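You operate a simulated robot arm through the tools that you are given. There is no shell and no other tool.

You run a simulated robot arm. Do the job below in one go: nothing can be reset, and whatever is moved stays where it is left.

JOB
Bring the white tub round to the arrow and set it on the OUT plate.
Fine: the yellow lock lever frees and locks the carousel; free it first, lock it before you take the tub. Set down upright: what you pick out.
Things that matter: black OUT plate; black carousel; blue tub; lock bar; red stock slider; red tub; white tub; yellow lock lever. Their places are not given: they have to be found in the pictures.

The check looks at the end state, three seconds after you hand in, the way a careful person would. Anything else that was tipped, shoved, dropped, spilled or broken makes it a failure.

ROBOT AND FRAMES
A 7-joint arm with a two-finger parallel gripper, fixed in place. Base frame: the origin is on the floor under the middle of its stand, x ahead of it, y to its left, z up. Lengths are in mm, angles in degrees, forces in N, time in s.
It reaches about 1479 mm from its shoulder. Its first joint turns from -166.0 to 166.0 degrees. Payload 4.4 kg.
The tool frame sits at the grasp point between the pads (the TCP): z along the fingers, y along the line on which they close. The tips reach 23 mm beyond it. Largest opening 94 mm; finger width 38, thickness 10; the body of the gripper, 54 by 96 mm, starts 39 mm behind the TCP.
Orientation is that of the tool frame in the base frame, as [roll, pitch, yaw] about the fixed x, y, z axes, in that order (R = Rz(yaw) Ry(pitch) Rx(roll)). With the fingers straight down and closing along the base's y, the tool's x points along the base's -x, its y along +y and its z along -z.

CONTROLS
- The arm moves only by the tool jog_arm. Its arguments are lists of equal length, an entry for each row: "grip": the opening, from 0 (shut) to 1 (fully open); "xyz": the shift along the tool's x, y, z in units of 200 mm (1.0 is 200 mm), a list of three; "turn": the turn, a rotation vector about the tool's x, y, z in units of 60 degrees (1.0 is 60 degrees), a list of three. In form: {"grip": [grip, ...], "xyz": [[tx, ty, tz], ...], "turn": [[rx, ry, rz], ...]}. A call has 1 to 20 rows; each row is the pose to reach, as a shift and turn from the pose commanded when the call began, along the tool's axes at that moment. A call with a number of a shift or a turn outside -1 to 1 is refused whole. Rows are played at 5 a second. More than 50 mm and 8.6 degrees between two rows, or a gripper value outside its range, and nothing of the call is played. A pose out of reach is approached as far as the arm can. The call stops where the force on the tool passes 40 N (or 10 N more than at its start, if that is more) or the arm is blocked; 0.2 s more then pass. Each finger travels about 72 mm/s and halts on what it meets, pressing with about 41 N; the grip force reading is that of the motor and also rises with nothing between the fingers. The clock runs only during rows and for 0.2 s after the last one: add rows that repeat a pose to give the fingers time. It gives the time, the measured TCP pose, the force on the tool (base axes), the opening and the grip force at its end, in the units of the frame above (readings bear some noise), with the torque about the TCP (base axes, N m) and any sound that the robot's microphone picked up, and new pictures: "pictures" is both (left out), scene, wrist or none.
- Cameras (640 x 400 px; columns grow to the right, rows downward): "scene" is fixed at [219.6, -648.9, 1502.6]; the picture's right is [0.70, -0.71, 0.00], its down [-0.36, -0.36, -0.86] and it looks along [0.61, 0.60, -0.51] (base axes); focal length 323 px, centre (320, 200). "wrist" rides on the gripper at [86, 16, -74] in the tool frame; the picture's right is [-0.18, 0.98, 0.00], its down [-0.58, -0.11, -0.81] and it looks along [-0.79, -0.15, 0.59] (tool axes); focal length 243 px, centre (320, 200).
- measure_at(camera, pixels): for up to 12 pixels [column, row] of the newest picture of that camera ("zoom" is the newest enlarged one), the place [x, y, z] in the base frame of the surface seen there, good to about 2 mm. It takes no simulated time.
- enlarge(camera, box): a new picture of the part [left, top, right, bottom] of that camera's present view, enlarged. It takes no simulated time.
- job_done(): hands the job in; it is judged then, once.

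Open the gripper and draw the arm clear of the work before you hand the job in, unless the task says otherwise.

The tools are called after "Emit:" as a command line: name --argument value ..., lists and objects as JSON in quotes. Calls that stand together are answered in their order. jog_arm: Moves the arm, as the interface text tells. Its arguments: {"type":"object","properties":{"grip":{"type":"array","items":{"type":"number"}},"xyz":{"type":"array","items":{"type":"array","items":{"type":"number"}}},"turn":{"type":"array","items":{"type":"array","items":{"type":"number"}}},"pictures":{"type":"string","enum":["both","scene","wrist","none"]}},"required":["grip","xyz","turn"]} The other tools are called the same way: measure_at (camera, pixels) gives the place of the surface under pixels of a picture; enlarge (camera, box) takes an enlarged picture of a part of a camera's view; job_done () hands the job in.

At the start:

```text
clock: 0.0
tool_pos: [663.1, -249.3, 1277.1]
tool_rot: [-180.0, -0.1, 180.0]
contact_force: [0.2, 0.6, 0.3]
wrist_torque: [0.03, 0.0, -0.02]
opening: 93.8
finger_force: 0.2
```

scene: 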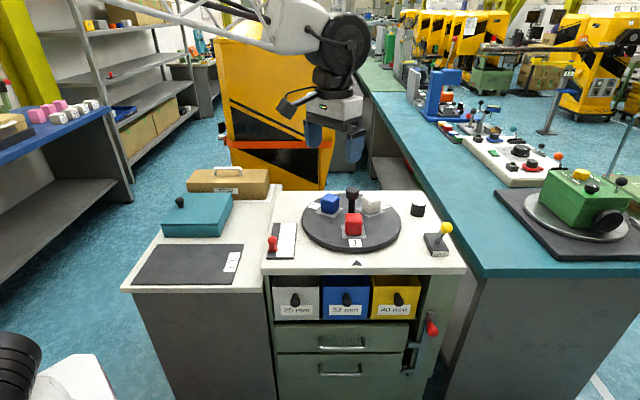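
wrist: 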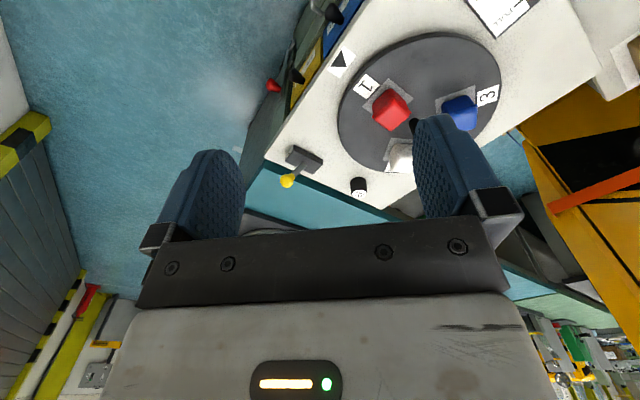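

The scene shows the carousel near (351,222), the yellow lever near (440,240) and a dark plate near (188,263). I enlarge those parts to see them better.

Emit:
enlarge --camera "scene" --box '[260, 170, 480, 308]'

Emit:
enlarge --camera "wrist" --box '[240, 0, 560, 200]'

Emit:
measure_at --camera "scene" --pixels '[[353, 224], [330, 204], [372, 204], [352, 192], [446, 229], [434, 245], [272, 243], [418, 209], [188, 263], [357, 263], [285, 240], [351, 250]]'

```text
2.90 times, centred on (370, 239) of scene
```

zoom: 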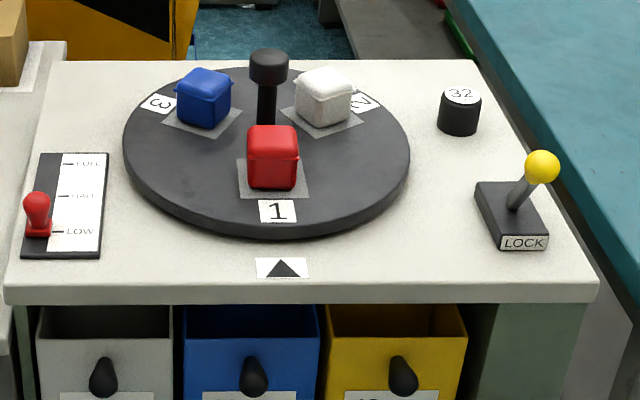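

```text
2.00 times, centred on (400, 100) of wrist
```

zoom: 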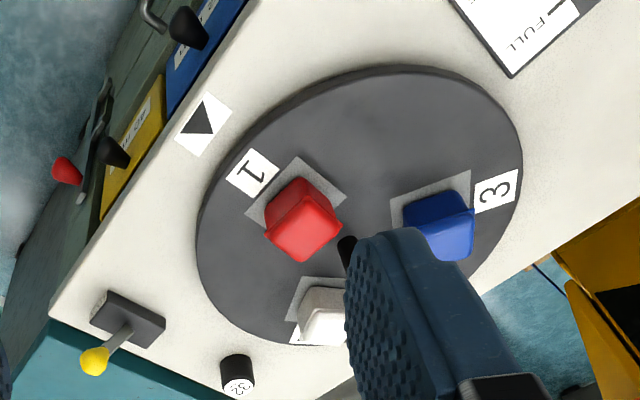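

```text
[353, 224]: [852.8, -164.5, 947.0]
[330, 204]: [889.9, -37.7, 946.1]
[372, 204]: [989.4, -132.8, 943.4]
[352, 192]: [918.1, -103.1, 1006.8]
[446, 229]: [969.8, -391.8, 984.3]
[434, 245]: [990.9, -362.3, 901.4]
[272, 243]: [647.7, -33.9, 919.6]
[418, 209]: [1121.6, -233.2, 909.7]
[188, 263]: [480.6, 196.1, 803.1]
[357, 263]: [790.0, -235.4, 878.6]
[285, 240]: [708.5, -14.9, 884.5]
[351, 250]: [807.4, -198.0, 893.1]
```

The zoom shows the white tub at position 2, the red one at 1 by the arrow, and the lever with a LOCK label. I look closer at the OUT plate, the lever and the hub.

Emit:
enlarge --camera "scene" --box '[120, 220, 260, 308]'

Emit:
enlarge --camera "scene" --box '[400, 190, 480, 270]'

Emit:
enlarge --camera "scene" --box '[295, 175, 410, 260]'

```text
4.55 times, centred on (190, 264) of scene
```

zoom: 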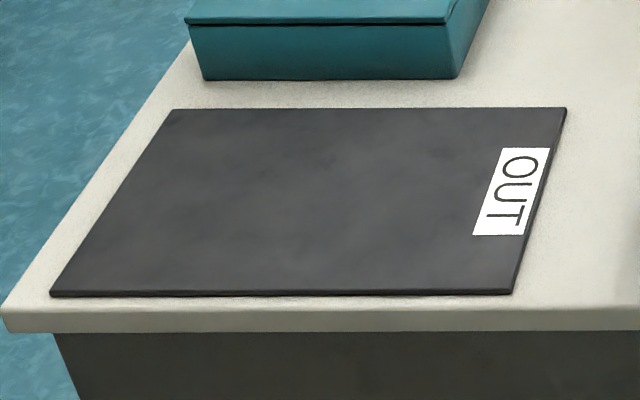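

```text
5.00 times, centred on (440, 230) of scene
```

zoom: 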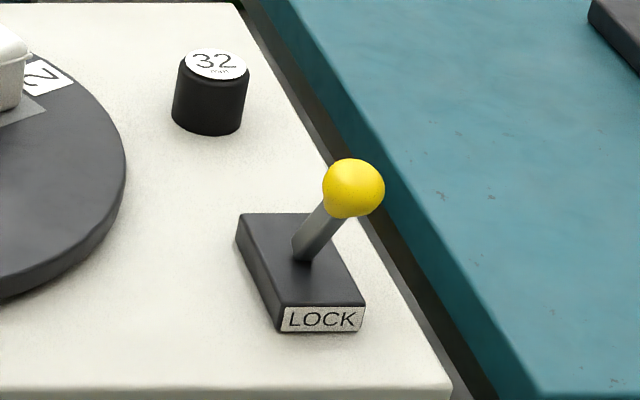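

```text
4.71 times, centred on (352, 218) of scene
```

zoom: 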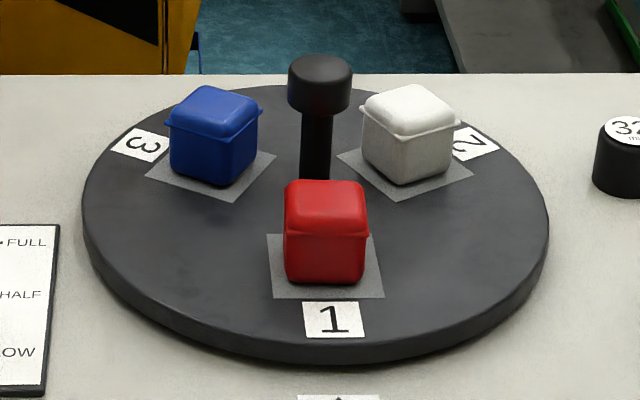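

I measure the tubs, hub and disc in the newest zoom picture: the tubs near (213,135), (410,130), (325,230), the hub top near (320,70), the disc edges.

Emit:
measure_at --camera "zoom" --pixels '[[212, 105], [408, 105], [325, 195], [320, 65], [334, 320], [90, 200], [545, 220], [320, 345], [318, 165], [140, 146], [475, 143], [330, 285]]'

Emit:
enlarge --camera "scene" --box '[410, 205, 470, 265]'

```text
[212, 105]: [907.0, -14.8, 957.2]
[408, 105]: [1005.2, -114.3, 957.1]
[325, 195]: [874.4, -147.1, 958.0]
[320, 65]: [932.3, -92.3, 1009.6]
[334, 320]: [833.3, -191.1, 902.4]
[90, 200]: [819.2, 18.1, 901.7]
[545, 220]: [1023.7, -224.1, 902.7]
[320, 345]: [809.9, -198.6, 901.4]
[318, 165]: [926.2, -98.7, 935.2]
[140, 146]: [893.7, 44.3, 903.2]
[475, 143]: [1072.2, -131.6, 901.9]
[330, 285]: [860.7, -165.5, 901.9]
```

```text
6.67 times, centred on (440, 235) of scene
```

zoom: 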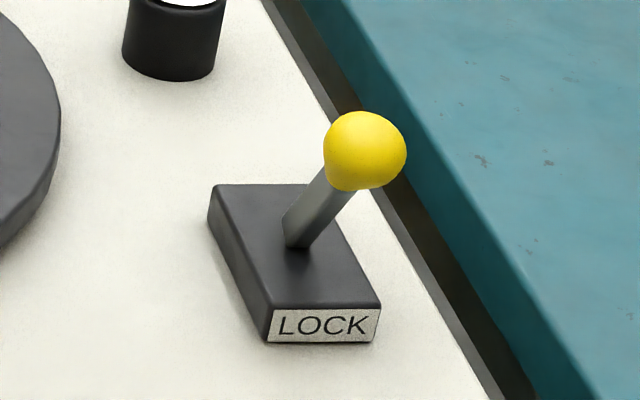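

Emit:
measure_at --camera "zoom" --pixels '[[365, 150], [300, 242], [315, 215], [220, 190], [305, 190], [275, 305], [378, 302], [320, 290], [340, 180], [400, 155], [363, 115], [360, 185]]'

```text
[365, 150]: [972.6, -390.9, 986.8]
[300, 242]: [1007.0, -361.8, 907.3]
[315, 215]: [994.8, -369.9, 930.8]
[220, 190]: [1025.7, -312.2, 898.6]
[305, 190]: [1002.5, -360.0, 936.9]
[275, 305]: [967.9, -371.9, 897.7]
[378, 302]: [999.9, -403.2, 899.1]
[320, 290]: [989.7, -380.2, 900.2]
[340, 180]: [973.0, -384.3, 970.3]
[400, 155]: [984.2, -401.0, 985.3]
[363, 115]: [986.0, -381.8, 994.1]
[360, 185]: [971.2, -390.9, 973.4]
```

The lever knob, near (446,229), is centred at about (985,-387,978) and leans toward its LOCK label; its base block runs along (0.7,0.7), so freeing it means pushing the knob away along (0.7,0.7). I fly part of the way there while turning the tool 45 degrees so that the fingers close along the lever's swing.

Emit:
jog_arm --grip '[1, 1, 1, 0.9, 0.8, 0.7, 0.65, 0.65, 0.65, 0.65]' --xyz '[[-0.08, -0.034, 0.049], [-0.16, -0.068, 0.097], [-0.24, -0.102, 0.146], [-0.32, -0.136, 0.194], [-0.4, -0.17, 0.243], [-0.48, -0.204, 0.292], [-0.56, -0.238, 0.34], [-0.64, -0.272, 0.389], [-0.72, -0.306, 0.437], [-0.81, -0.34, 0.486]]' --turn '[[0, 0, 0.075], [0, 0, 0.15], [0, 0, 0.225], [0, 0, 0.3], [0, 0, 0.375], [0, 0, 0.45], [0, 0, 0.525], [0, 0, 0.6], [0, 0, 0.675], [0, 0, 0.75]]'

```text
clock: 2.2
tool_pos: [825.7, -317.3, 1182.1]
tool_rot: [-180.0, 0.1, 134.9]
contact_force: [-0.4, 0.3, -0.5]
wrist_torque: [-0.01, -0.01, 0.01]
opening: 60.9
finger_force: 0.1
```

scene: 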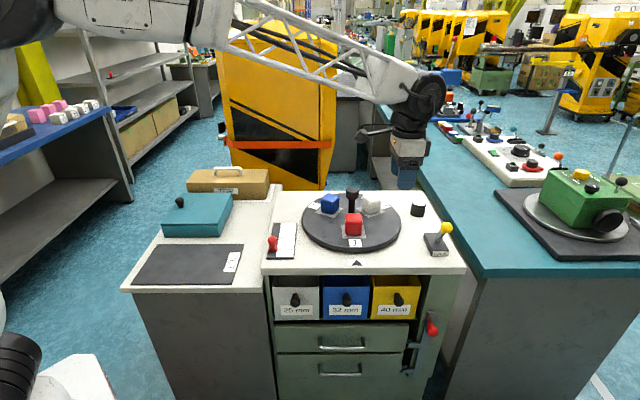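
wrist: 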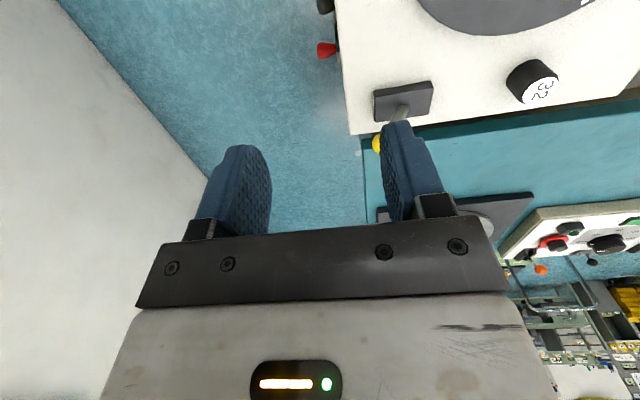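

The arm hangs above the floor side with the knob at wrist pixel (377,143). I now go above the knob, staying about 85 mm over it.

Emit:
jog_arm --grip '[0.65, 0.65, 0.65, 0.65, 0.65, 0.65, 0.65, 0.65]' --xyz '[[-0.101, 0.04, 0.058], [-0.202, 0.08, 0.115], [-0.303, 0.119, 0.173], [-0.404, 0.159, 0.23], [-0.506, 0.199, 0.288], [-0.607, 0.239, 0.345], [-0.708, 0.278, 0.403], [-0.809, 0.318, 0.46]]' --turn '[[0, 0, 0], [0, 0, 0], [0, 0, 0], [0, 0, 0], [0, 0, 0], [0, 0, 0], [0, 0, 0], [0, 0, 0]]'

```text
clock: 4.0
tool_pos: [984.3, -386.3, 1088.9]
tool_rot: [179.9, 0.0, 135.0]
contact_force: [0.2, -0.2, 1.0]
wrist_torque: [-0.01, -0.03, 0.02]
opening: 61.1
finger_force: 0.1
```

scene: 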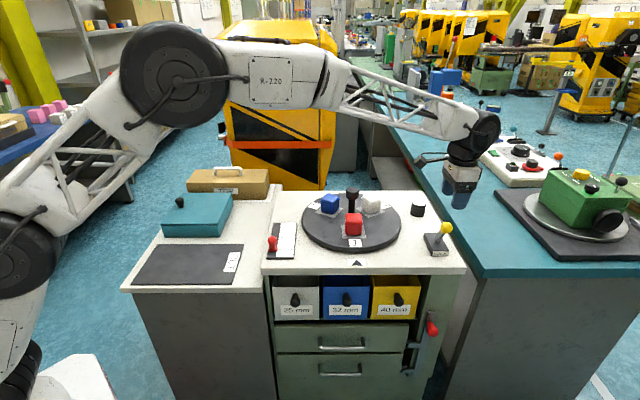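
wrist: 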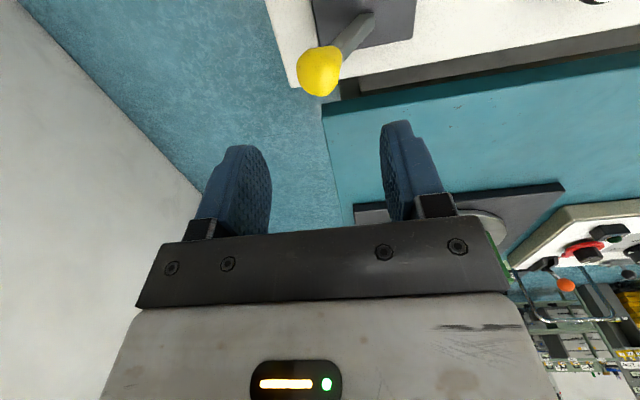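

The knob shows at wrist (318,72), which is about straight below the grasp point. I measure it from this camera to pin its centre.

Emit:
measure_at --camera "wrist" --pixels '[[318, 72], [300, 72], [338, 72], [318, 50], [318, 94], [352, 38], [380, 30]]'

Emit:
enlarge --camera "wrist" --box '[260, 0, 440, 112]'

```text
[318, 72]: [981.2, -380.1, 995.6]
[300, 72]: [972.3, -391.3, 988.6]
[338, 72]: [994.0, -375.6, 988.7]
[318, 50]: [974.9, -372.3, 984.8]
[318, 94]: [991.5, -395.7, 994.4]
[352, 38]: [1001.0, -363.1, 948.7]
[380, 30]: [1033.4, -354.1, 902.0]
```

```text
3.56 times, centred on (350, 56) of wrist
```

zoom: 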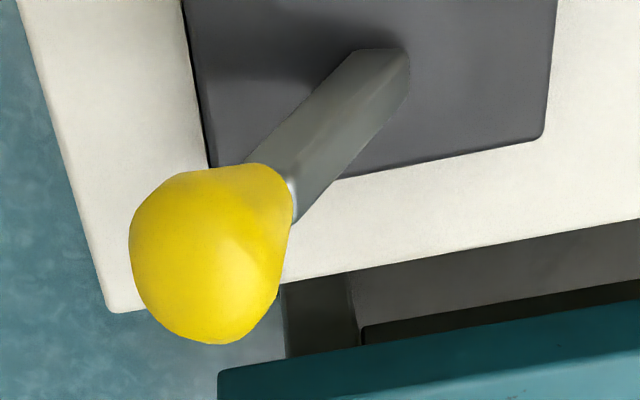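

The knob's centre is about (985,-385,980), right under the TCP, and a 61 mm opening clears its 32 mm. I go straight down 104 mm so that the fingers straddle it along the swing.

Emit:
jog_arm --grip '[0.65, 0.65, 0.65, 0.65, 0.65, 0.65]' --xyz '[[0, 0, 0.1], [0, 0, 0.2], [0, 0, 0.3], [0, 0, 0.4], [0, 0, 0.46], [0, 0, 0.52]]' --turn '[[0, 0, 0], [0, 0, 0], [0, 0, 0], [0, 0, 0], [0, 0, 0], [0, 0, 0]]'

```text
clock: 5.4
tool_pos: [985.5, -386.2, 984.7]
tool_rot: [-180.0, 0.1, 135.1]
contact_force: [0.5, -0.3, -0.2]
wrist_torque: [0.02, 0.01, 0.01]
opening: 61.2
finger_force: 0.0
```

scene: 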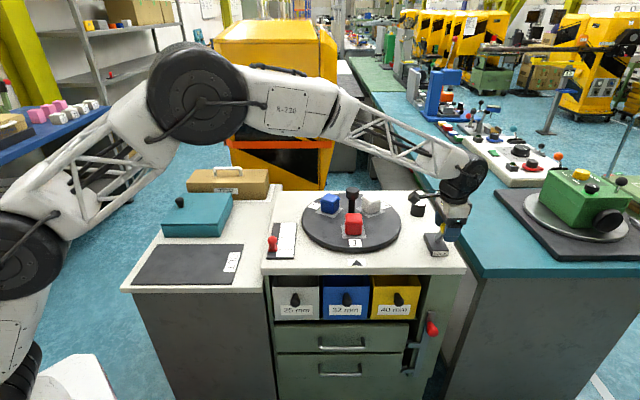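
wrist: 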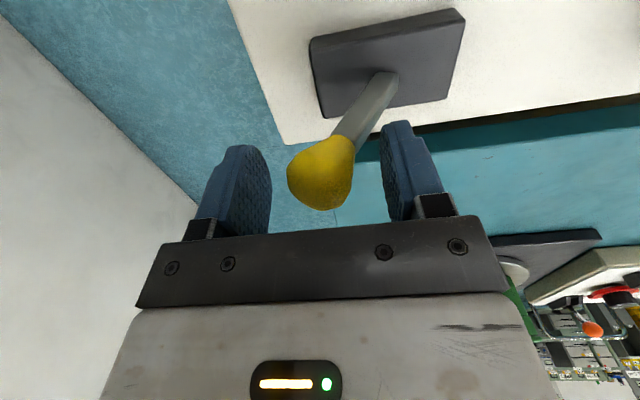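

The yellow knob sits between the fingers at wrist (320,172). I push it along tool +y, i.e. away from the LOCK label, slowly in 5 mm rows.

Emit:
jog_arm --grip '[0.65, 0.65, 0.65, 0.65, 0.65, 0.65, 0.65, 0.65, 0.65, 0.65, 0.65, 0.65, 0.65, 0.65, 0.65, 0.65]' --xyz '[[0, 0.025, 0], [0, 0.05, 0], [0, 0.075, 0], [0, 0.1, 0], [0, 0.125, 0], [0, 0.15, 0], [0, 0.175, 0], [0, 0.2, 0], [0, 0.225, 0], [0, 0.25, 0], [0, 0.275, 0], [0, 0.3, 0], [0, 0.325, 0], [0, 0.35, 0], [0, 0.375, 0], [0, 0.4, 0]]' --turn '[[0, 0, 0], [0, 0, 0], [0, 0, 0], [0, 0, 0], [0, 0, 0], [0, 0, 0], [0, 0, 0], [0, 0, 0], [0, 0, 0], [0, 0, 0], [0, 0, 0], [0, 0, 0], [0, 0, 0], [0, 0, 0], [0, 0, 0], [0, 0, 0]]'

```text
clock: 8.8
tool_pos: [1040.5, -330.0, 985.9]
tool_rot: [180.0, 0.0, 135.0]
contact_force: [0.3, -1.4, 0.7]
wrist_torque: [0.01, 0.0, -0.01]
opening: 61.4
finger_force: 0.5
```

scene: 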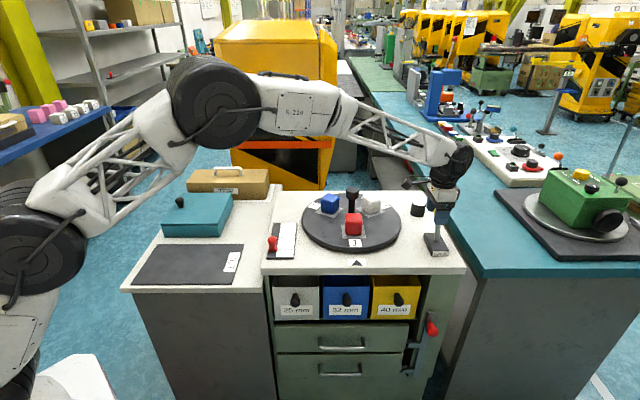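
wrist: 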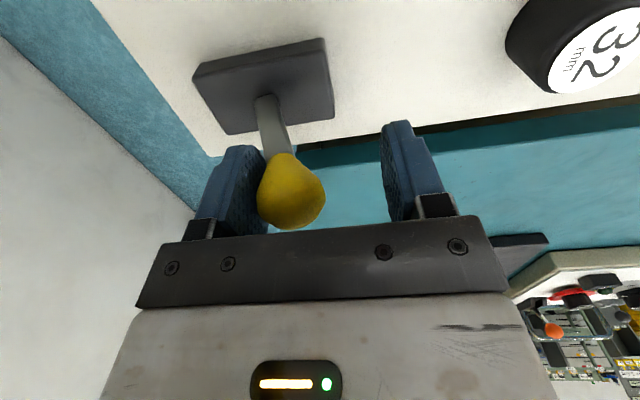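

The knob has followed the left finger (wrist 291,190) with almost no force. I keep pushing up to 30 mm more until it meets its end stop.

Emit:
jog_arm --grip '[0.65, 0.65, 0.65, 0.65, 0.65, 0.65, 0.65, 0.65]' --xyz '[[0, 0.02, 0], [0, 0.04, 0], [0, 0.06, 0], [0, 0.08, 0], [0, 0.1, 0], [0, 0.115, 0], [0, 0.13, 0], [0, 0.145, 0]]' --turn '[[0, 0, 0], [0, 0, 0], [0, 0, 0], [0, 0, 0], [0, 0, 0], [0, 0, 0], [0, 0, 0], [0, 0, 0]]'

```text
clock: 10.6
tool_pos: [1058.9, -313.0, 987.7]
tool_rot: [180.0, 0.1, 135.0]
contact_force: [-20.2, -21.5, 7.5]
wrist_torque: [-0.53, 0.78, 0.13]
opening: 74.3
finger_force: 14.8
stopped in row 8: the force on the tool passed its limit at 41 N (the readings are from after the stop); the commanded pose is now the measured one
```

scene: 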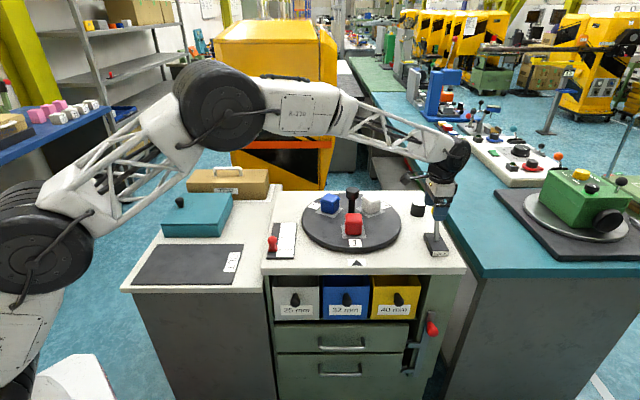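
wrist: 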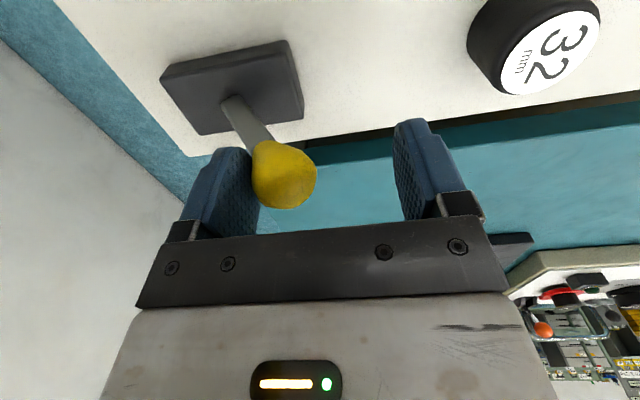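

The lever met its end stop (41 N) and leans away from LOCK now. I back off 14 mm and lift clear to look at it.

Emit:
jog_arm --grip '[0.75, 0.75, 0.75, 0.75, 0.75, 0.75, 0.75, 0.75]' --xyz '[[0, -0.04, 0], [0, -0.07, 0], [0, -0.07, -0.1], [0, -0.07, -0.2], [0, -0.07, -0.3], [0, -0.07, -0.4], [0, -0.07, -0.5], [0, -0.07, -0.6]]' --turn '[[0, 0, 0], [0, 0, 0], [0, 0, 0], [0, 0, 0], [0, 0, 0], [0, 0, 0], [0, 0, 0], [0, 0, 0]]'

```text
clock: 12.4
tool_pos: [1050.5, -319.5, 1105.3]
tool_rot: [-179.9, 0.0, 134.9]
contact_force: [-0.4, 0.2, -1.2]
wrist_torque: [-0.01, -0.01, -0.04]
opening: 70.5
finger_force: 0.0
```

scene: 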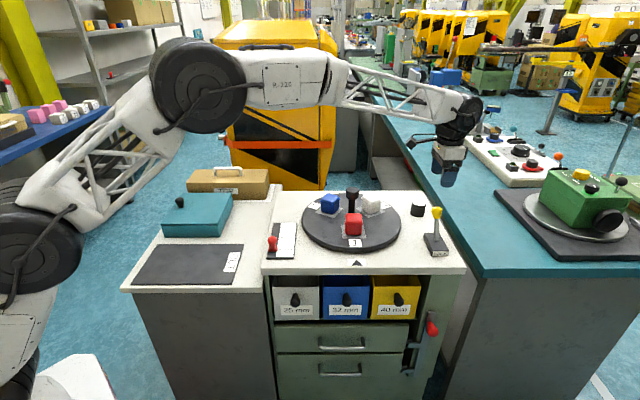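
wrist: 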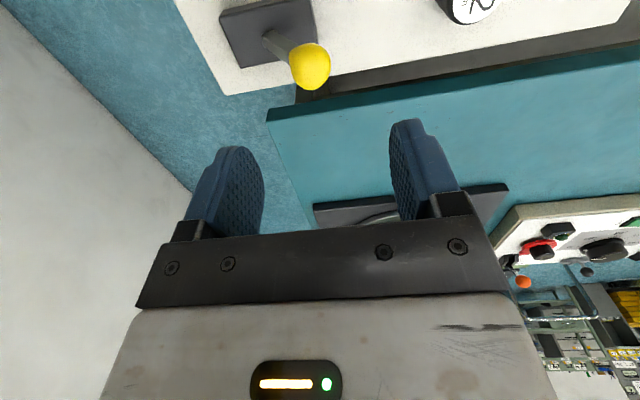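

The lever now leans to the far end at wrist (310,66). I measure it and enlarge the scene picture, also looking for the lock bar at the carousel.

Emit:
measure_at --camera "wrist" --pixels '[[310, 66], [275, 42], [292, 66], [328, 66]]'

Emit:
enlarge --camera "scene" --box '[290, 180, 470, 292]'

```text
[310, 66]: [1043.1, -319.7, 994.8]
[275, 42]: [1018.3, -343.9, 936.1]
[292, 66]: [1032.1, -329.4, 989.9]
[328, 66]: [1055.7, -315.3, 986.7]
```

```text
3.56 times, centred on (380, 236) of scene
```

zoom: 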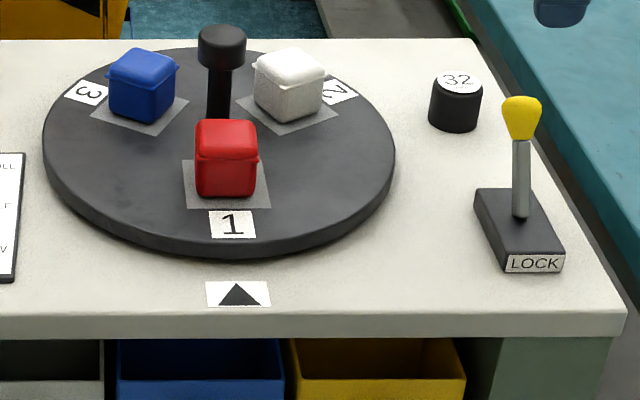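

The lever knob is now at about (1044,-321,980), mirrored from before, so the carousel should be free. The hub knob (scene 352,192) is at the disc centre about (933,-93), top z 1010; I fly over to it while turning the hand back, so that a 120 degree clockwise turn will be centred in the wrist range.

Emit:
jog_arm --grip '[0.8, 0.8, 0.8, 0.8, 0.8, 0.8, 0.8, 0.8]' --xyz '[[0.091, 0.029, 0], [0.183, 0.058, 0], [0.274, 0.087, 0], [0.365, 0.116, 0], [0.456, 0.144, 0], [0.548, 0.173, 0], [0.639, 0.202, 0], [0.73, 0.231, 0]]' --turn '[[0, 0, -0.125], [0, 0, -0.25], [0, 0, -0.375], [0, 0, -0.5], [0, 0, -0.625], [0, 0, -0.75], [0, 0, -0.875], [0, 0, -1.0]]'

```text
clock: 14.2
tool_pos: [976.3, -185.6, 1105.4]
tool_rot: [-180.0, 0.1, -165.0]
contact_force: [-0.6, 0.0, -0.7]
wrist_torque: [0.02, -0.01, 0.0]
opening: 74.9
finger_force: 0.1
```

scene: 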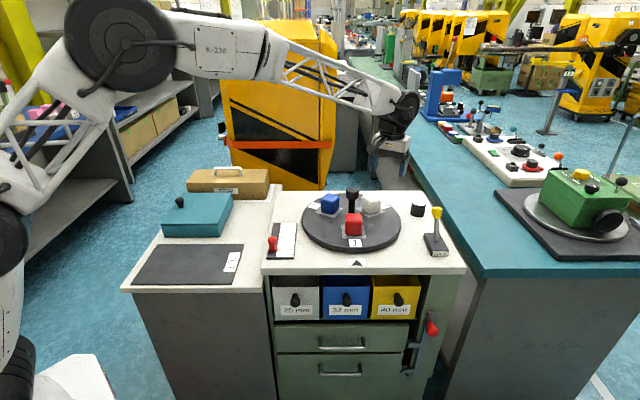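
wrist: 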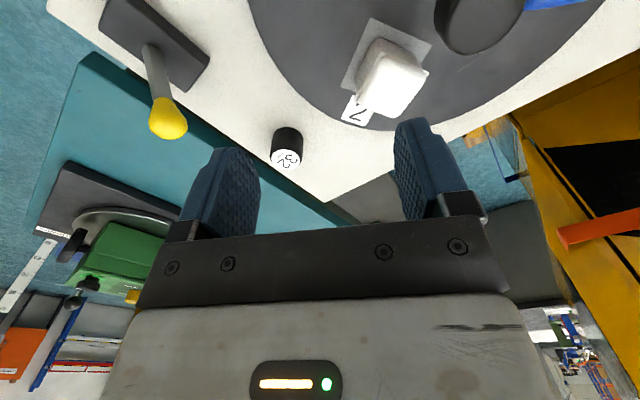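

The white tub and the "2" label show at wrist (390,80). I finish the flight to right above the hub, turning the remaining 45 degrees.

Emit:
jog_arm --grip '[0.8, 0.8, 0.8, 0.8, 0.8, 0.8]' --xyz '[[0.015, 0.084, 0], [0.03, 0.169, 0], [0.045, 0.253, 0], [0.06, 0.337, 0], [0.075, 0.422, 0], [0.089, 0.506, 0]]' --turn '[[0, 0, -0.125], [0, 0, -0.25], [0, 0, -0.375], [0, 0, -0.5], [0, 0, -0.625], [0, 0, -0.75]]'

```text
clock: 15.6
tool_pos: [935.7, -91.8, 1104.5]
tool_rot: [179.9, 0.0, -120.0]
contact_force: [0.0, 0.9, 0.0]
wrist_torque: [-0.02, 0.01, -0.02]
opening: 75.5
finger_force: 0.1
```

scene: 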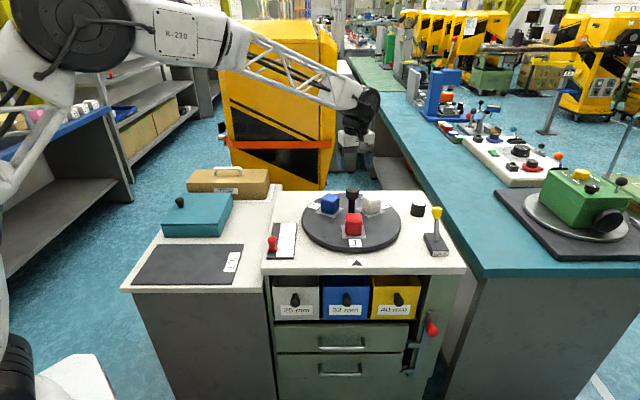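
wrist: 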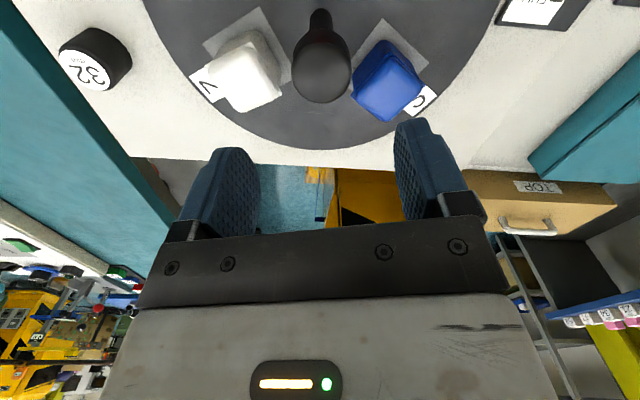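

The hub knob shows at wrist (322,72) below the grasp point. I measure its edges to centre on it.

Emit:
measure_at --camera "wrist" --pixels '[[322, 75], [298, 75], [346, 75], [322, 97], [322, 54], [319, 30], [319, 18], [250, 70], [385, 80], [322, 120]]'

Emit:
enlarge --camera "wrist" --box '[160, 0, 480, 200]'

```text
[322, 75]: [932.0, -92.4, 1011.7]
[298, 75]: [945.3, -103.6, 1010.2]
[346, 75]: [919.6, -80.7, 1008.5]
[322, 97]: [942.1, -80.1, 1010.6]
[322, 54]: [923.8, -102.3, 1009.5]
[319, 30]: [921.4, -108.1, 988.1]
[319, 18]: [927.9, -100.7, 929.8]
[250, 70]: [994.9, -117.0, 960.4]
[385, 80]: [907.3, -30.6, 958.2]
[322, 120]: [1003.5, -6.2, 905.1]
```

```text
2.00 times, centred on (320, 100) of wrist
```

zoom: 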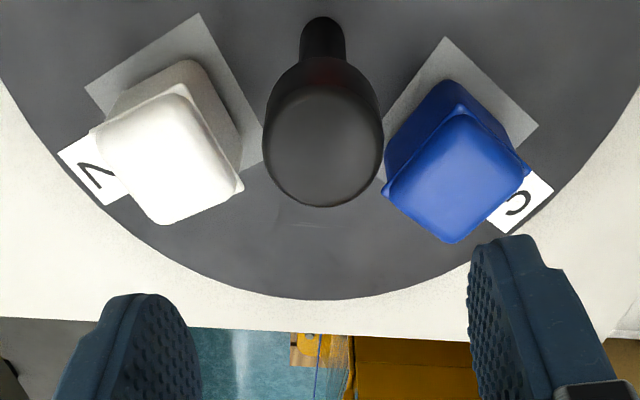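

The hub knob's centre is (932.5,-92), top z 1011, about 38-42 mm wide; the tub tops are at 958-960. I go down to z 998 so that the fingertips stay at 975, above the tubs, and then close on the knob.

Emit:
jog_arm --grip '[0.8, 0.8, 0.8, 0.8, 0.8, 0.8, 0.8, 0.5, 0.3, 0.2, 0.2]' --xyz '[[0.004, 0.005, 0.1], [0.007, 0.01, 0.2], [0.007, 0.011, 0.3], [0.007, 0.011, 0.4], [0.007, 0.011, 0.47], [0.007, 0.011, 0.53], [0.007, 0.011, 0.53], [0.007, 0.011, 0.53], [0.007, 0.011, 0.53], [0.007, 0.011, 0.53], [0.007, 0.011, 0.53]]' --turn '[[0, 0, 0], [0, 0, 0], [0, 0, 0], [0, 0, 0], [0, 0, 0], [0, 0, 0], [0, 0, 0], [0, 0, 0], [0, 0, 0], [0, 0, 0], [0, 0, 0]]'

```text
clock: 17.9
tool_pos: [934.1, -90.4, 999.4]
tool_rot: [179.9, -0.2, -120.0]
contact_force: [-12.6, 5.6, 2.5]
wrist_torque: [0.08, -0.28, 0.0]
opening: 43.5
finger_force: 44.7
stopped in row 11: the force on the tool passed its limit at 42 N (the readings are from after the stop); the commanded pose is now the measured one
```

scene: 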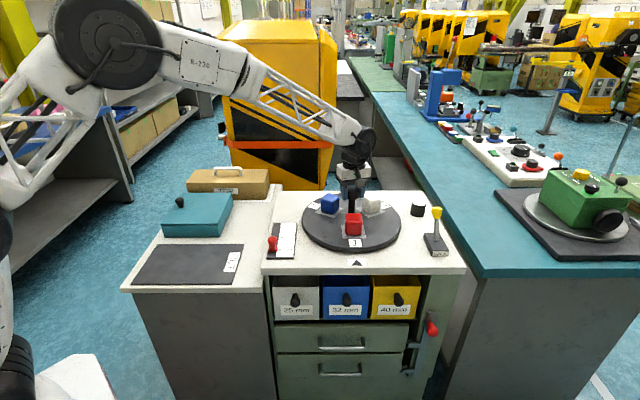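
wrist: 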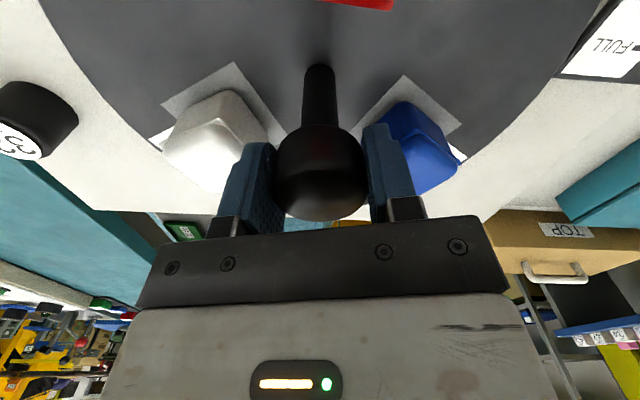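

The fingers hold the hub knob (opening 43.5 mm), but a sideways force of about 14 N shows I am 1-2 mm off centre. I open a little, shift onto the centre (932.7,-91.7), and close again.

Emit:
jog_arm --grip '[0.6, 0.6, 0.6, 0.45, 0.4, 0.3, 0.3]' --xyz '[[0, 0, 0], [0.009, 0.004, 0], [0.009, 0.004, 0], [0.009, 0.004, 0], [0.009, 0.004, 0], [0.009, 0.004, 0], [0.009, 0.004, 0]]' --turn '[[0, 0, 0], [0, 0, 0], [0, 0, 0], [0, 0, 0], [0, 0, 0], [0, 0, 0], [0, 0, 0]]' --pictures "wrist"

```text
clock: 19.5
tool_pos: [932.6, -93.2, 998.8]
tool_rot: [-180.0, -0.1, -120.1]
contact_force: [25.9, -10.7, -4.9]
wrist_torque: [-0.13, -0.79, -0.08]
opening: 43.6
finger_force: 44.8
```

wrist: 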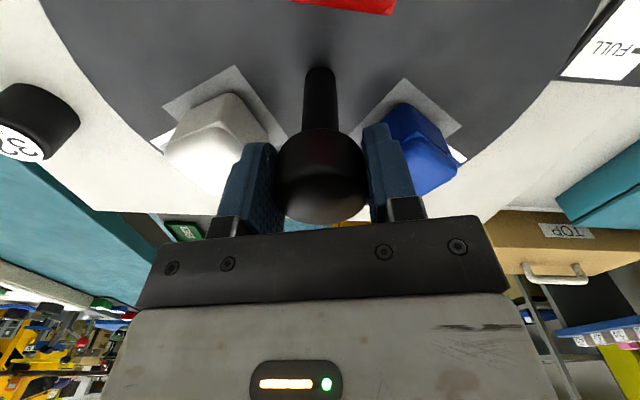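

The side force is now about 28 N the other way along tool y, so the centre lies about 0.5 mm back. I shift by that small amount with the knob still held.

Emit:
jog_arm --grip '[0.3, 0.3, 0.3]' --xyz '[[0, -0.0015, 0], [0, -0.0027, 0], [0, -0.0027, 0]]' --turn '[[0, 0, 0], [0, 0, 0], [0, 0, 0]]' --pictures "none"

```text
clock: 20.3
tool_pos: [932.3, -92.9, 998.0]
tool_rot: [179.9, -0.1, -120.0]
contact_force: [26.3, -19.8, -4.1]
wrist_torque: [0.47, -0.97, -0.1]
opening: 43.4
finger_force: 44.9
```

The side force is still about 33 N along tool -y, so I move a further 1 mm that way.

Emit:
jog_arm --grip '[0.3, 0.3, 0.3, 0.3]' --xyz '[[0, -0.0025, 0], [0, -0.005, 0], [0, -0.005, 0], [0, -0.005, 0]]' --turn '[[0, 0, 0], [0, 0, 0], [0, 0, 0], [0, 0, 0]]' --pictures "none"

```text
clock: 21.3
tool_pos: [931.6, -93.9, 998.8]
tool_rot: [179.8, -0.1, -120.0]
contact_force: [-19.9, -16.1, 0.7]
wrist_torque: [-0.45, -0.17, -0.06]
opening: 43.6
finger_force: 44.7
```

The forces are down to about 25 N and along the pads now, which is only friction. I try turning clockwise (tool +z) by 12 degrees in small rows and watch whether the disc follows.

Emit:
jog_arm --grip '[0.3, 0.3, 0.3, 0.3, 0.3, 0.3]' --xyz '[[0.002, 0, 0], [0.002, 0, 0], [0.002, 0, 0], [0.002, 0, 0], [0.002, 0, 0], [0.002, 0, 0]]' --turn '[[0, 0, 0.03], [0, 0, 0.07], [0, 0, 0.11], [0, 0, 0.15], [0, 0, 0.2], [0, 0, 0.2]]'

```text
clock: 21.9
tool_pos: [932.6, -92.7, 998.0]
tool_rot: [179.9, -0.2, -123.9]
contact_force: [-12.2, 4.4, 1.9]
wrist_torque: [-0.5, -0.56, 0.05]
opening: 43.6
finger_force: 45.6
stopped in row 3: the force on the tool passed its limit at 44 N (the readings are from after the stop); the commanded pose is now the measured one
```

scene: 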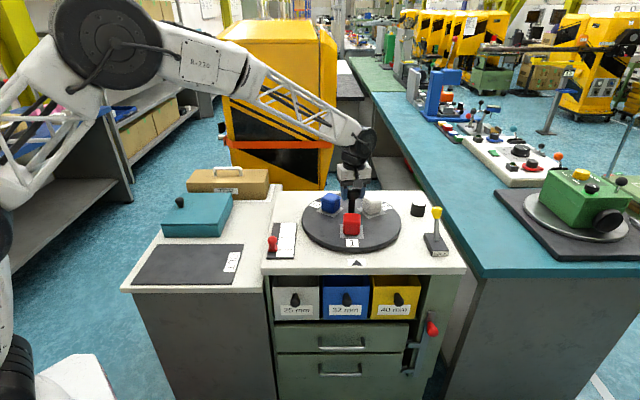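
wrist: 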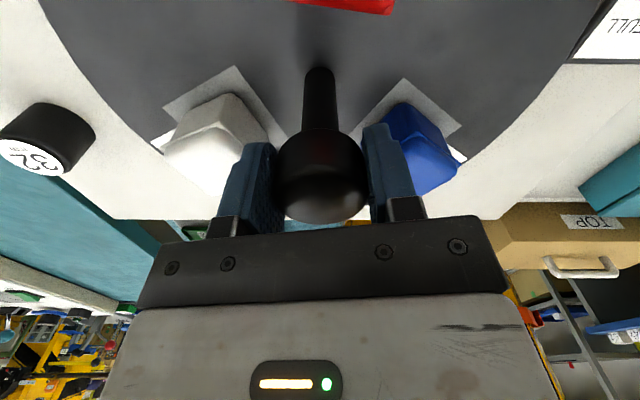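

The disc follows the knob: the "1" label moved from (354,243) to (351,243), and the tubs stay still relative to the fingers. The stop was only side force, so I carry on clockwise more slowly about the present centre.

Emit:
jog_arm --grip '[0.3, 0.3, 0.3, 0.3, 0.3, 0.3, 0.3, 0.3, 0.3, 0.3, 0.3, 0.3]' --xyz '[[0, 0, 0], [0, 0, 0], [0, 0, 0], [0, 0, 0], [0, 0, 0], [0, 0, 0], [0, 0, 0], [0, 0, 0], [0, 0, 0], [0, 0, 0], [0, 0, 0], [0, 0, 0]]' --turn '[[0, 0, 0.03], [0, 0, 0.06], [0, 0, 0.09], [0, 0, 0.12], [0, 0, 0.15], [0, 0, 0.18], [0, 0, 0.21], [0, 0, 0.24], [0, 0, 0.27], [0, 0, 0.3], [0, 0, 0.33], [0, 0, 0.36]]' --pictures "none"

```text
clock: 23.2
tool_pos: [932.6, -92.2, 996.8]
tool_rot: [179.7, -0.2, -133.9]
contact_force: [-12.2, 7.9, 1.4]
wrist_torque: [-0.56, -0.25, -0.05]
opening: 43.5
finger_force: 45.3
stopped in row 6: the force on the tool passed its limit at 41 N (the readings are from after the stop); the commanded pose is now the measured one
```

It turned another 10 degrees (yaw -134) before the side force tripped; the left-over force points along tool +y. I add a 0.4 mm shift that way and go on.

Emit:
jog_arm --grip '[0.3, 0.3, 0.3, 0.3, 0.3, 0.3, 0.3, 0.3, 0.3, 0.3, 0.3, 0.3, 0.3, 0.3, 0.3]' --xyz '[[0, 0.002, 0], [0, 0.002, 0], [0, 0.002, 0], [0, 0.002, 0], [0, 0.002, 0], [0, 0.002, 0], [0, 0.002, 0], [0, 0.002, 0], [0, 0.002, 0], [0, 0.002, 0], [0, 0.002, 0], [0, 0.002, 0], [0, 0.002, 0], [0, 0.002, 0], [0, 0.002, 0]]' --turn '[[0, 0, 0], [0, 0, 0.03], [0, 0, 0.06], [0, 0, 0.09], [0, 0, 0.12], [0, 0, 0.15], [0, 0, 0.18], [0, 0, 0.21], [0, 0, 0.24], [0, 0, 0.27], [0, 0, 0.3], [0, 0, 0.33], [0, 0, 0.36], [0, 0, 0.39], [0, 0, 0.42]]' --pictures "none"

```text
clock: 24.5
tool_pos: [932.2, -92.5, 997.1]
tool_rot: [179.8, -0.3, -141.1]
contact_force: [-13.6, 6.6, 2.3]
wrist_torque: [-0.68, -0.28, -0.02]
opening: 43.3
finger_force: 45.0
stopped in row 6: the force on the tool passed its limit at 41 N (the readings are from after the stop); the commanded pose is now the measured one
```

Same pattern. I do a short turn with no shift, ending before the trip point, to read the force direction while it builds.

Emit:
jog_arm --grip '[0.3, 0.3, 0.3]' --xyz '[[0, 0, 0], [0, 0, 0], [0, 0, 0]]' --turn '[[0, 0, 0.03], [0, 0, 0.06], [0, 0, 0.09]]' --pictures "none"

```text
clock: 25.3
tool_pos: [932.9, -92.2, 999.3]
tool_rot: [179.7, -0.3, -146.4]
contact_force: [-17.5, 7.0, 3.9]
wrist_torque: [-0.15, -0.72, 0.04]
opening: 43.5
finger_force: 45.4
```

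The force on the hand is (-17.5, 7.0), so the hub sits slightly toward -x, +y of the hand. I shift 1 mm that way without turning and read again.

Emit:
jog_arm --grip '[0.3, 0.3, 0.3]' --xyz '[[0.0014, 0.002, 0], [0.0028, 0.0041, 0], [0.0028, 0.0041, 0]]' --turn '[[0, 0, 0], [0, 0, 0], [0, 0, 0]]' --pictures "none"

```text
clock: 26.1
tool_pos: [930.5, -93.1, 997.7]
tool_rot: [179.9, -0.1, -146.4]
contact_force: [18.1, 20.1, 1.5]
wrist_torque: [-0.49, -0.8, -0.07]
opening: 43.3
finger_force: 45.2
```

Tool x was overdone (force -26 N along x) and y still lacks a little (+7 N). I correct x by -0.4 mm and y by +0.6 mm and turn on by 5 degrees.

Emit:
jog_arm --grip '[0.3, 0.3, 0.3, 0.3, 0.3]' --xyz '[[-0.002, 0.003, 0], [-0.002, 0.003, 0], [-0.002, 0.003, 0], [-0.002, 0.003, 0], [-0.002, 0.003, 0]]' --turn '[[0, 0, 0], [0, 0, 0], [0, 0, 0.03], [0, 0, 0.06], [0, 0, 0.09]]' --pictures "none"

```text
clock: 27.3
tool_pos: [931.4, -92.8, 998.4]
tool_rot: [179.8, -0.3, -151.8]
contact_force: [10.2, -3.9, 9.1]
wrist_torque: [-0.15, -1.4, 0.02]
opening: 43.4
finger_force: 45.0
```

The side force is down to about 11 N. I go on turning clockwise in 2 degree rows.

Emit:
jog_arm --grip '[0.3, 0.3, 0.3, 0.3, 0.3, 0.3, 0.3, 0.3]' --xyz '[[0, 0, 0], [0, 0, 0], [0, 0, 0], [0, 0, 0], [0, 0, 0], [0, 0, 0], [0, 0, 0], [0, 0, 0]]' --turn '[[0, 0, 0.033], [0, 0, 0.067], [0, 0, 0.1], [0, 0, 0.133], [0, 0, 0.167], [0, 0, 0.2], [0, 0, 0.233], [0, 0, 0.267]]' --pictures "none"

```text
clock: 29.1
tool_pos: [932.2, -92.2, 999.2]
tool_rot: [179.8, -0.2, -167.3]
contact_force: [5.3, 0.0, -4.1]
wrist_torque: [-0.13, -0.04, 0.02]
opening: 43.4
finger_force: 44.8
stopped in row 8: the force on the tool passed its limit at 42 N (the readings are from after the stop); the commanded pose is now the measured one
```

Now at yaw -167, 47 of 120 degrees done, with force nearly zero. I continue.

Emit:
jog_arm --grip '[0.3, 0.3, 0.3, 0.3, 0.3, 0.3, 0.3, 0.3]' --xyz '[[0, 0, 0], [0, 0, 0], [0, 0, 0], [0, 0, 0], [0, 0, 0], [0, 0, 0], [0, 0, 0], [0, 0, 0]]' --turn '[[0, 0, 0.033], [0, 0, 0.067], [0, 0, 0.1], [0, 0, 0.133], [0, 0, 0.167], [0, 0, 0.2], [0, 0, 0.233], [0, 0, 0.267]]' --pictures "both"

```text
clock: 30.9
tool_pos: [932.6, -91.2, 997.3]
tool_rot: [-180.0, -0.3, 176.6]
contact_force: [-0.8, 15.3, 1.3]
wrist_torque: [0.64, 0.44, 0.09]
opening: 43.5
finger_force: 45.1
```

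scene: 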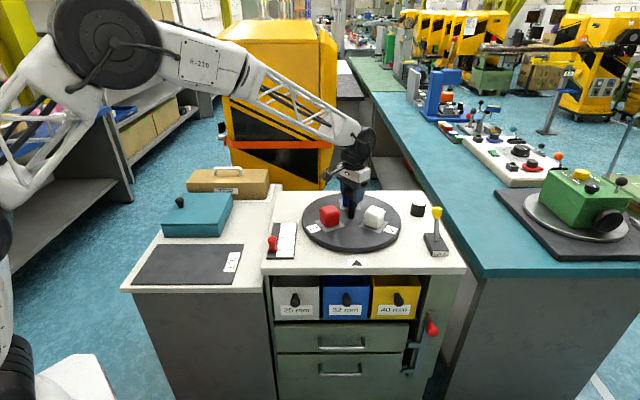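
wrist: 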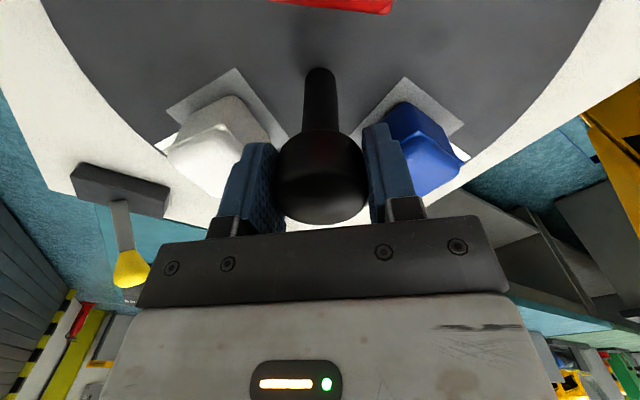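

The disc follows well: red is now at scene (330,215) and white at (374,216), 63 degrees done. I continue with a tiny +y correction.

Emit:
jog_arm --grip '[0.3, 0.3, 0.3, 0.3, 0.3, 0.3, 0.3, 0.3]' --xyz '[[0, 0.002, 0], [0, 0.002, 0], [0, 0.002, 0], [0, 0.002, 0], [0, 0.002, 0], [0, 0.002, 0], [0, 0.002, 0], [0, 0.002, 0]]' --turn '[[0, 0, 0.033], [0, 0, 0.067], [0, 0, 0.1], [0, 0, 0.133], [0, 0, 0.167], [0, 0, 0.2], [0, 0, 0.233], [0, 0, 0.267]]' --pictures "none"

```text
clock: 32.7
tool_pos: [931.7, -91.3, 998.1]
tool_rot: [-179.9, -0.3, 160.5]
contact_force: [-6.0, 24.9, 4.4]
wrist_torque: [0.99, 0.85, 0.09]
opening: 43.4
finger_force: 45.4
```

Force is (-6, 25) now, so I add about 1 mm along tool y while turning the next 16 degrees.

Emit:
jog_arm --grip '[0.3, 0.3, 0.3, 0.3, 0.3, 0.3, 0.3, 0.3, 0.3]' --xyz '[[0.001, 0.004, 0], [0.001, 0.005, 0], [0.001, 0.005, 0], [0.001, 0.005, 0], [0.001, 0.005, 0], [0.001, 0.005, 0], [0.001, 0.005, 0], [0.001, 0.005, 0], [0.001, 0.005, 0]]' --turn '[[0, 0, 0], [0, 0, 0.033], [0, 0, 0.067], [0, 0, 0.1], [0, 0, 0.133], [0, 0, 0.167], [0, 0, 0.2], [0, 0, 0.233], [0, 0, 0.267]]' --pictures "none"

```text
clock: 34.7
tool_pos: [930.9, -90.9, 999.9]
tool_rot: [-179.8, -0.1, 144.4]
contact_force: [18.3, -12.2, -10.8]
wrist_torque: [1.0, 0.24, 0.05]
opening: 43.2
finger_force: 45.0
```

Yaw 144, 24 degrees left. I correct x by -0.3 mm, turn 16 degrees more and then measure the label for the final bit.

Emit:
jog_arm --grip '[0.3, 0.3, 0.3, 0.3, 0.3, 0.3, 0.3, 0.3, 0.3]' --xyz '[[-0.0017, 0, 0], [-0.0017, 0, 0], [-0.0017, 0, 0], [-0.0017, 0, 0], [-0.0017, 0, 0], [-0.0017, 0, 0], [-0.0017, 0, 0], [-0.0017, 0, 0], [-0.0017, 0, 0]]' --turn '[[0, 0, 0], [0, 0, 0.033], [0, 0, 0.067], [0, 0, 0.1], [0, 0, 0.133], [0, 0, 0.167], [0, 0, 0.2], [0, 0, 0.233], [0, 0, 0.267]]' --pictures "both"

```text
clock: 36.7
tool_pos: [932.5, -90.5, 998.3]
tool_rot: [-179.8, -0.3, 128.6]
contact_force: [-5.4, 17.0, -1.4]
wrist_torque: [0.31, -1.07, 0.04]
opening: 43.0
finger_force: 45.4
```

scene: 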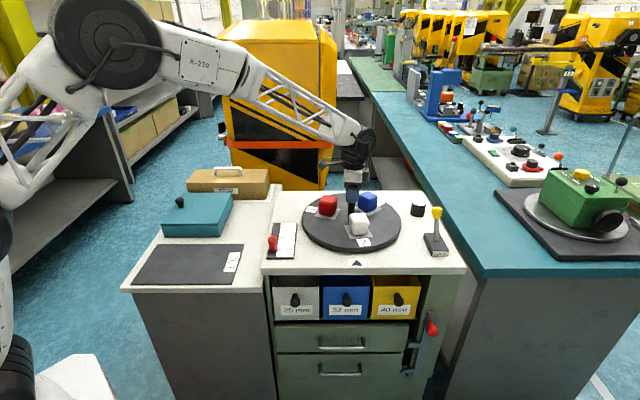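
wrist: 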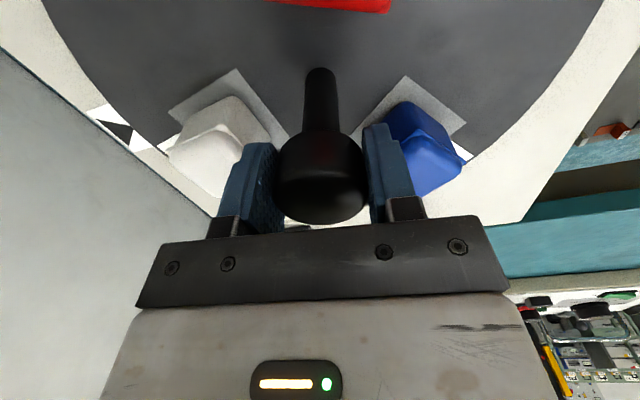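

The white tub is nearly at the arrow (scene 359,223; label "2" near 364,242). I enlarge and measure the label and arrow angles.

Emit:
enlarge --camera "scene" --box '[290, 185, 420, 275]'

```text
4.44 times, centred on (355, 230) of scene
```

zoom: 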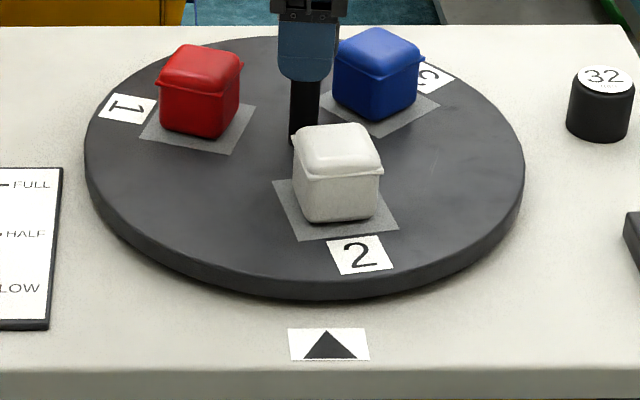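

Emit:
measure_at --camera "zoom" --pixels '[[359, 254], [328, 238], [377, 234], [343, 275], [392, 268], [328, 345], [289, 330], [368, 330], [126, 108], [300, 130]]'

```text
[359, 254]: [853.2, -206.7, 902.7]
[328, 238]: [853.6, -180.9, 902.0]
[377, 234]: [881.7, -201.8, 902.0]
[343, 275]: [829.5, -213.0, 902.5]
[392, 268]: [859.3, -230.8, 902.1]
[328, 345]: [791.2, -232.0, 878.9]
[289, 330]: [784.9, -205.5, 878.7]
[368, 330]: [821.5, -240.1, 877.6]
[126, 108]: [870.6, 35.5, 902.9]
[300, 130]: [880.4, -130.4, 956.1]
```

Label 2 sits at angle 235.9 degrees about the hub, the arrow at 225, so about 10.8 degrees are left. I turn 10.5 and measure again.

Emit:
jog_arm --grip '[0.3, 0.3, 0.3, 0.3, 0.3, 0.3, 0.3]' --xyz '[[0.001, 0.001, 0], [0.001, 0.001, 0], [0.001, 0.001, 0], [0.001, 0.001, 0], [0.001, 0.001, 0], [0.001, 0.001, 0], [0.001, 0.001, 0]]' --turn '[[0, 0, 0.03], [0, 0, 0.065], [0, 0, 0.1], [0, 0, 0.135], [0, 0, 0.16], [0, 0, 0.175], [0, 0, 0.175]]' --pictures "both"

Emit:
enlarge --camera "scene" --box '[290, 185, 420, 275]'

```text
clock: 38.3
tool_pos: [932.4, -90.2, 998.4]
tool_rot: [-179.8, -0.2, 117.9]
contact_force: [-5.1, 2.8, -4.9]
wrist_torque: [-0.09, -1.29, 0.03]
opening: 43.0
finger_force: 45.2
```

scene: 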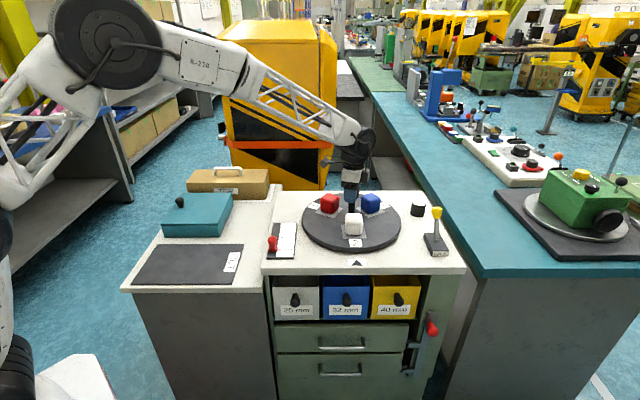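
wrist: 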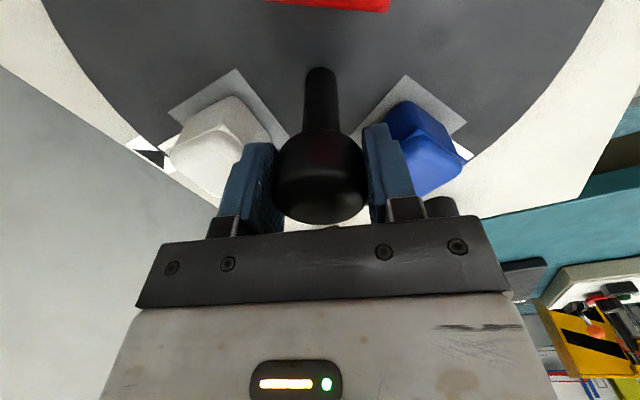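

```text
4.44 times, centred on (355, 230) of scene
```

zoom: 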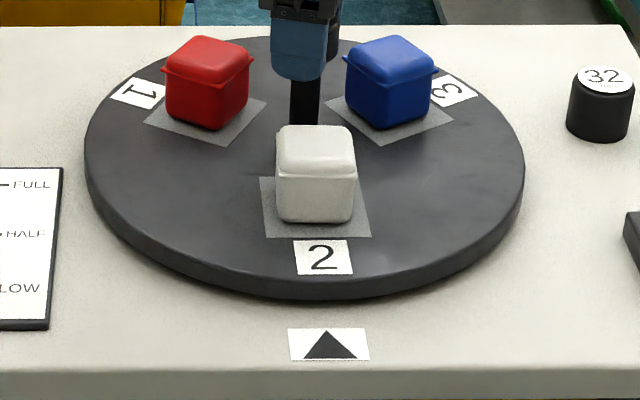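

The white tub now faces the arrow with label 2 at zoom (322,257). I measure the labels and tub again.

Emit:
measure_at --camera "zoom" --pixels '[[322, 257], [294, 241], [346, 239], [299, 276], [352, 273], [138, 92], [450, 90], [317, 145], [328, 345]]'

```text
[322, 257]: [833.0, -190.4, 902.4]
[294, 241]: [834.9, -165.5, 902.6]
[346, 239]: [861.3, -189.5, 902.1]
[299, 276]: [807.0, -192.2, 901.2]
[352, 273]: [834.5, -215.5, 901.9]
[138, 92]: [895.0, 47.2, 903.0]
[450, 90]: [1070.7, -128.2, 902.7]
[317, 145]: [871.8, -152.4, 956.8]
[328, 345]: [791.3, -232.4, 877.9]
```

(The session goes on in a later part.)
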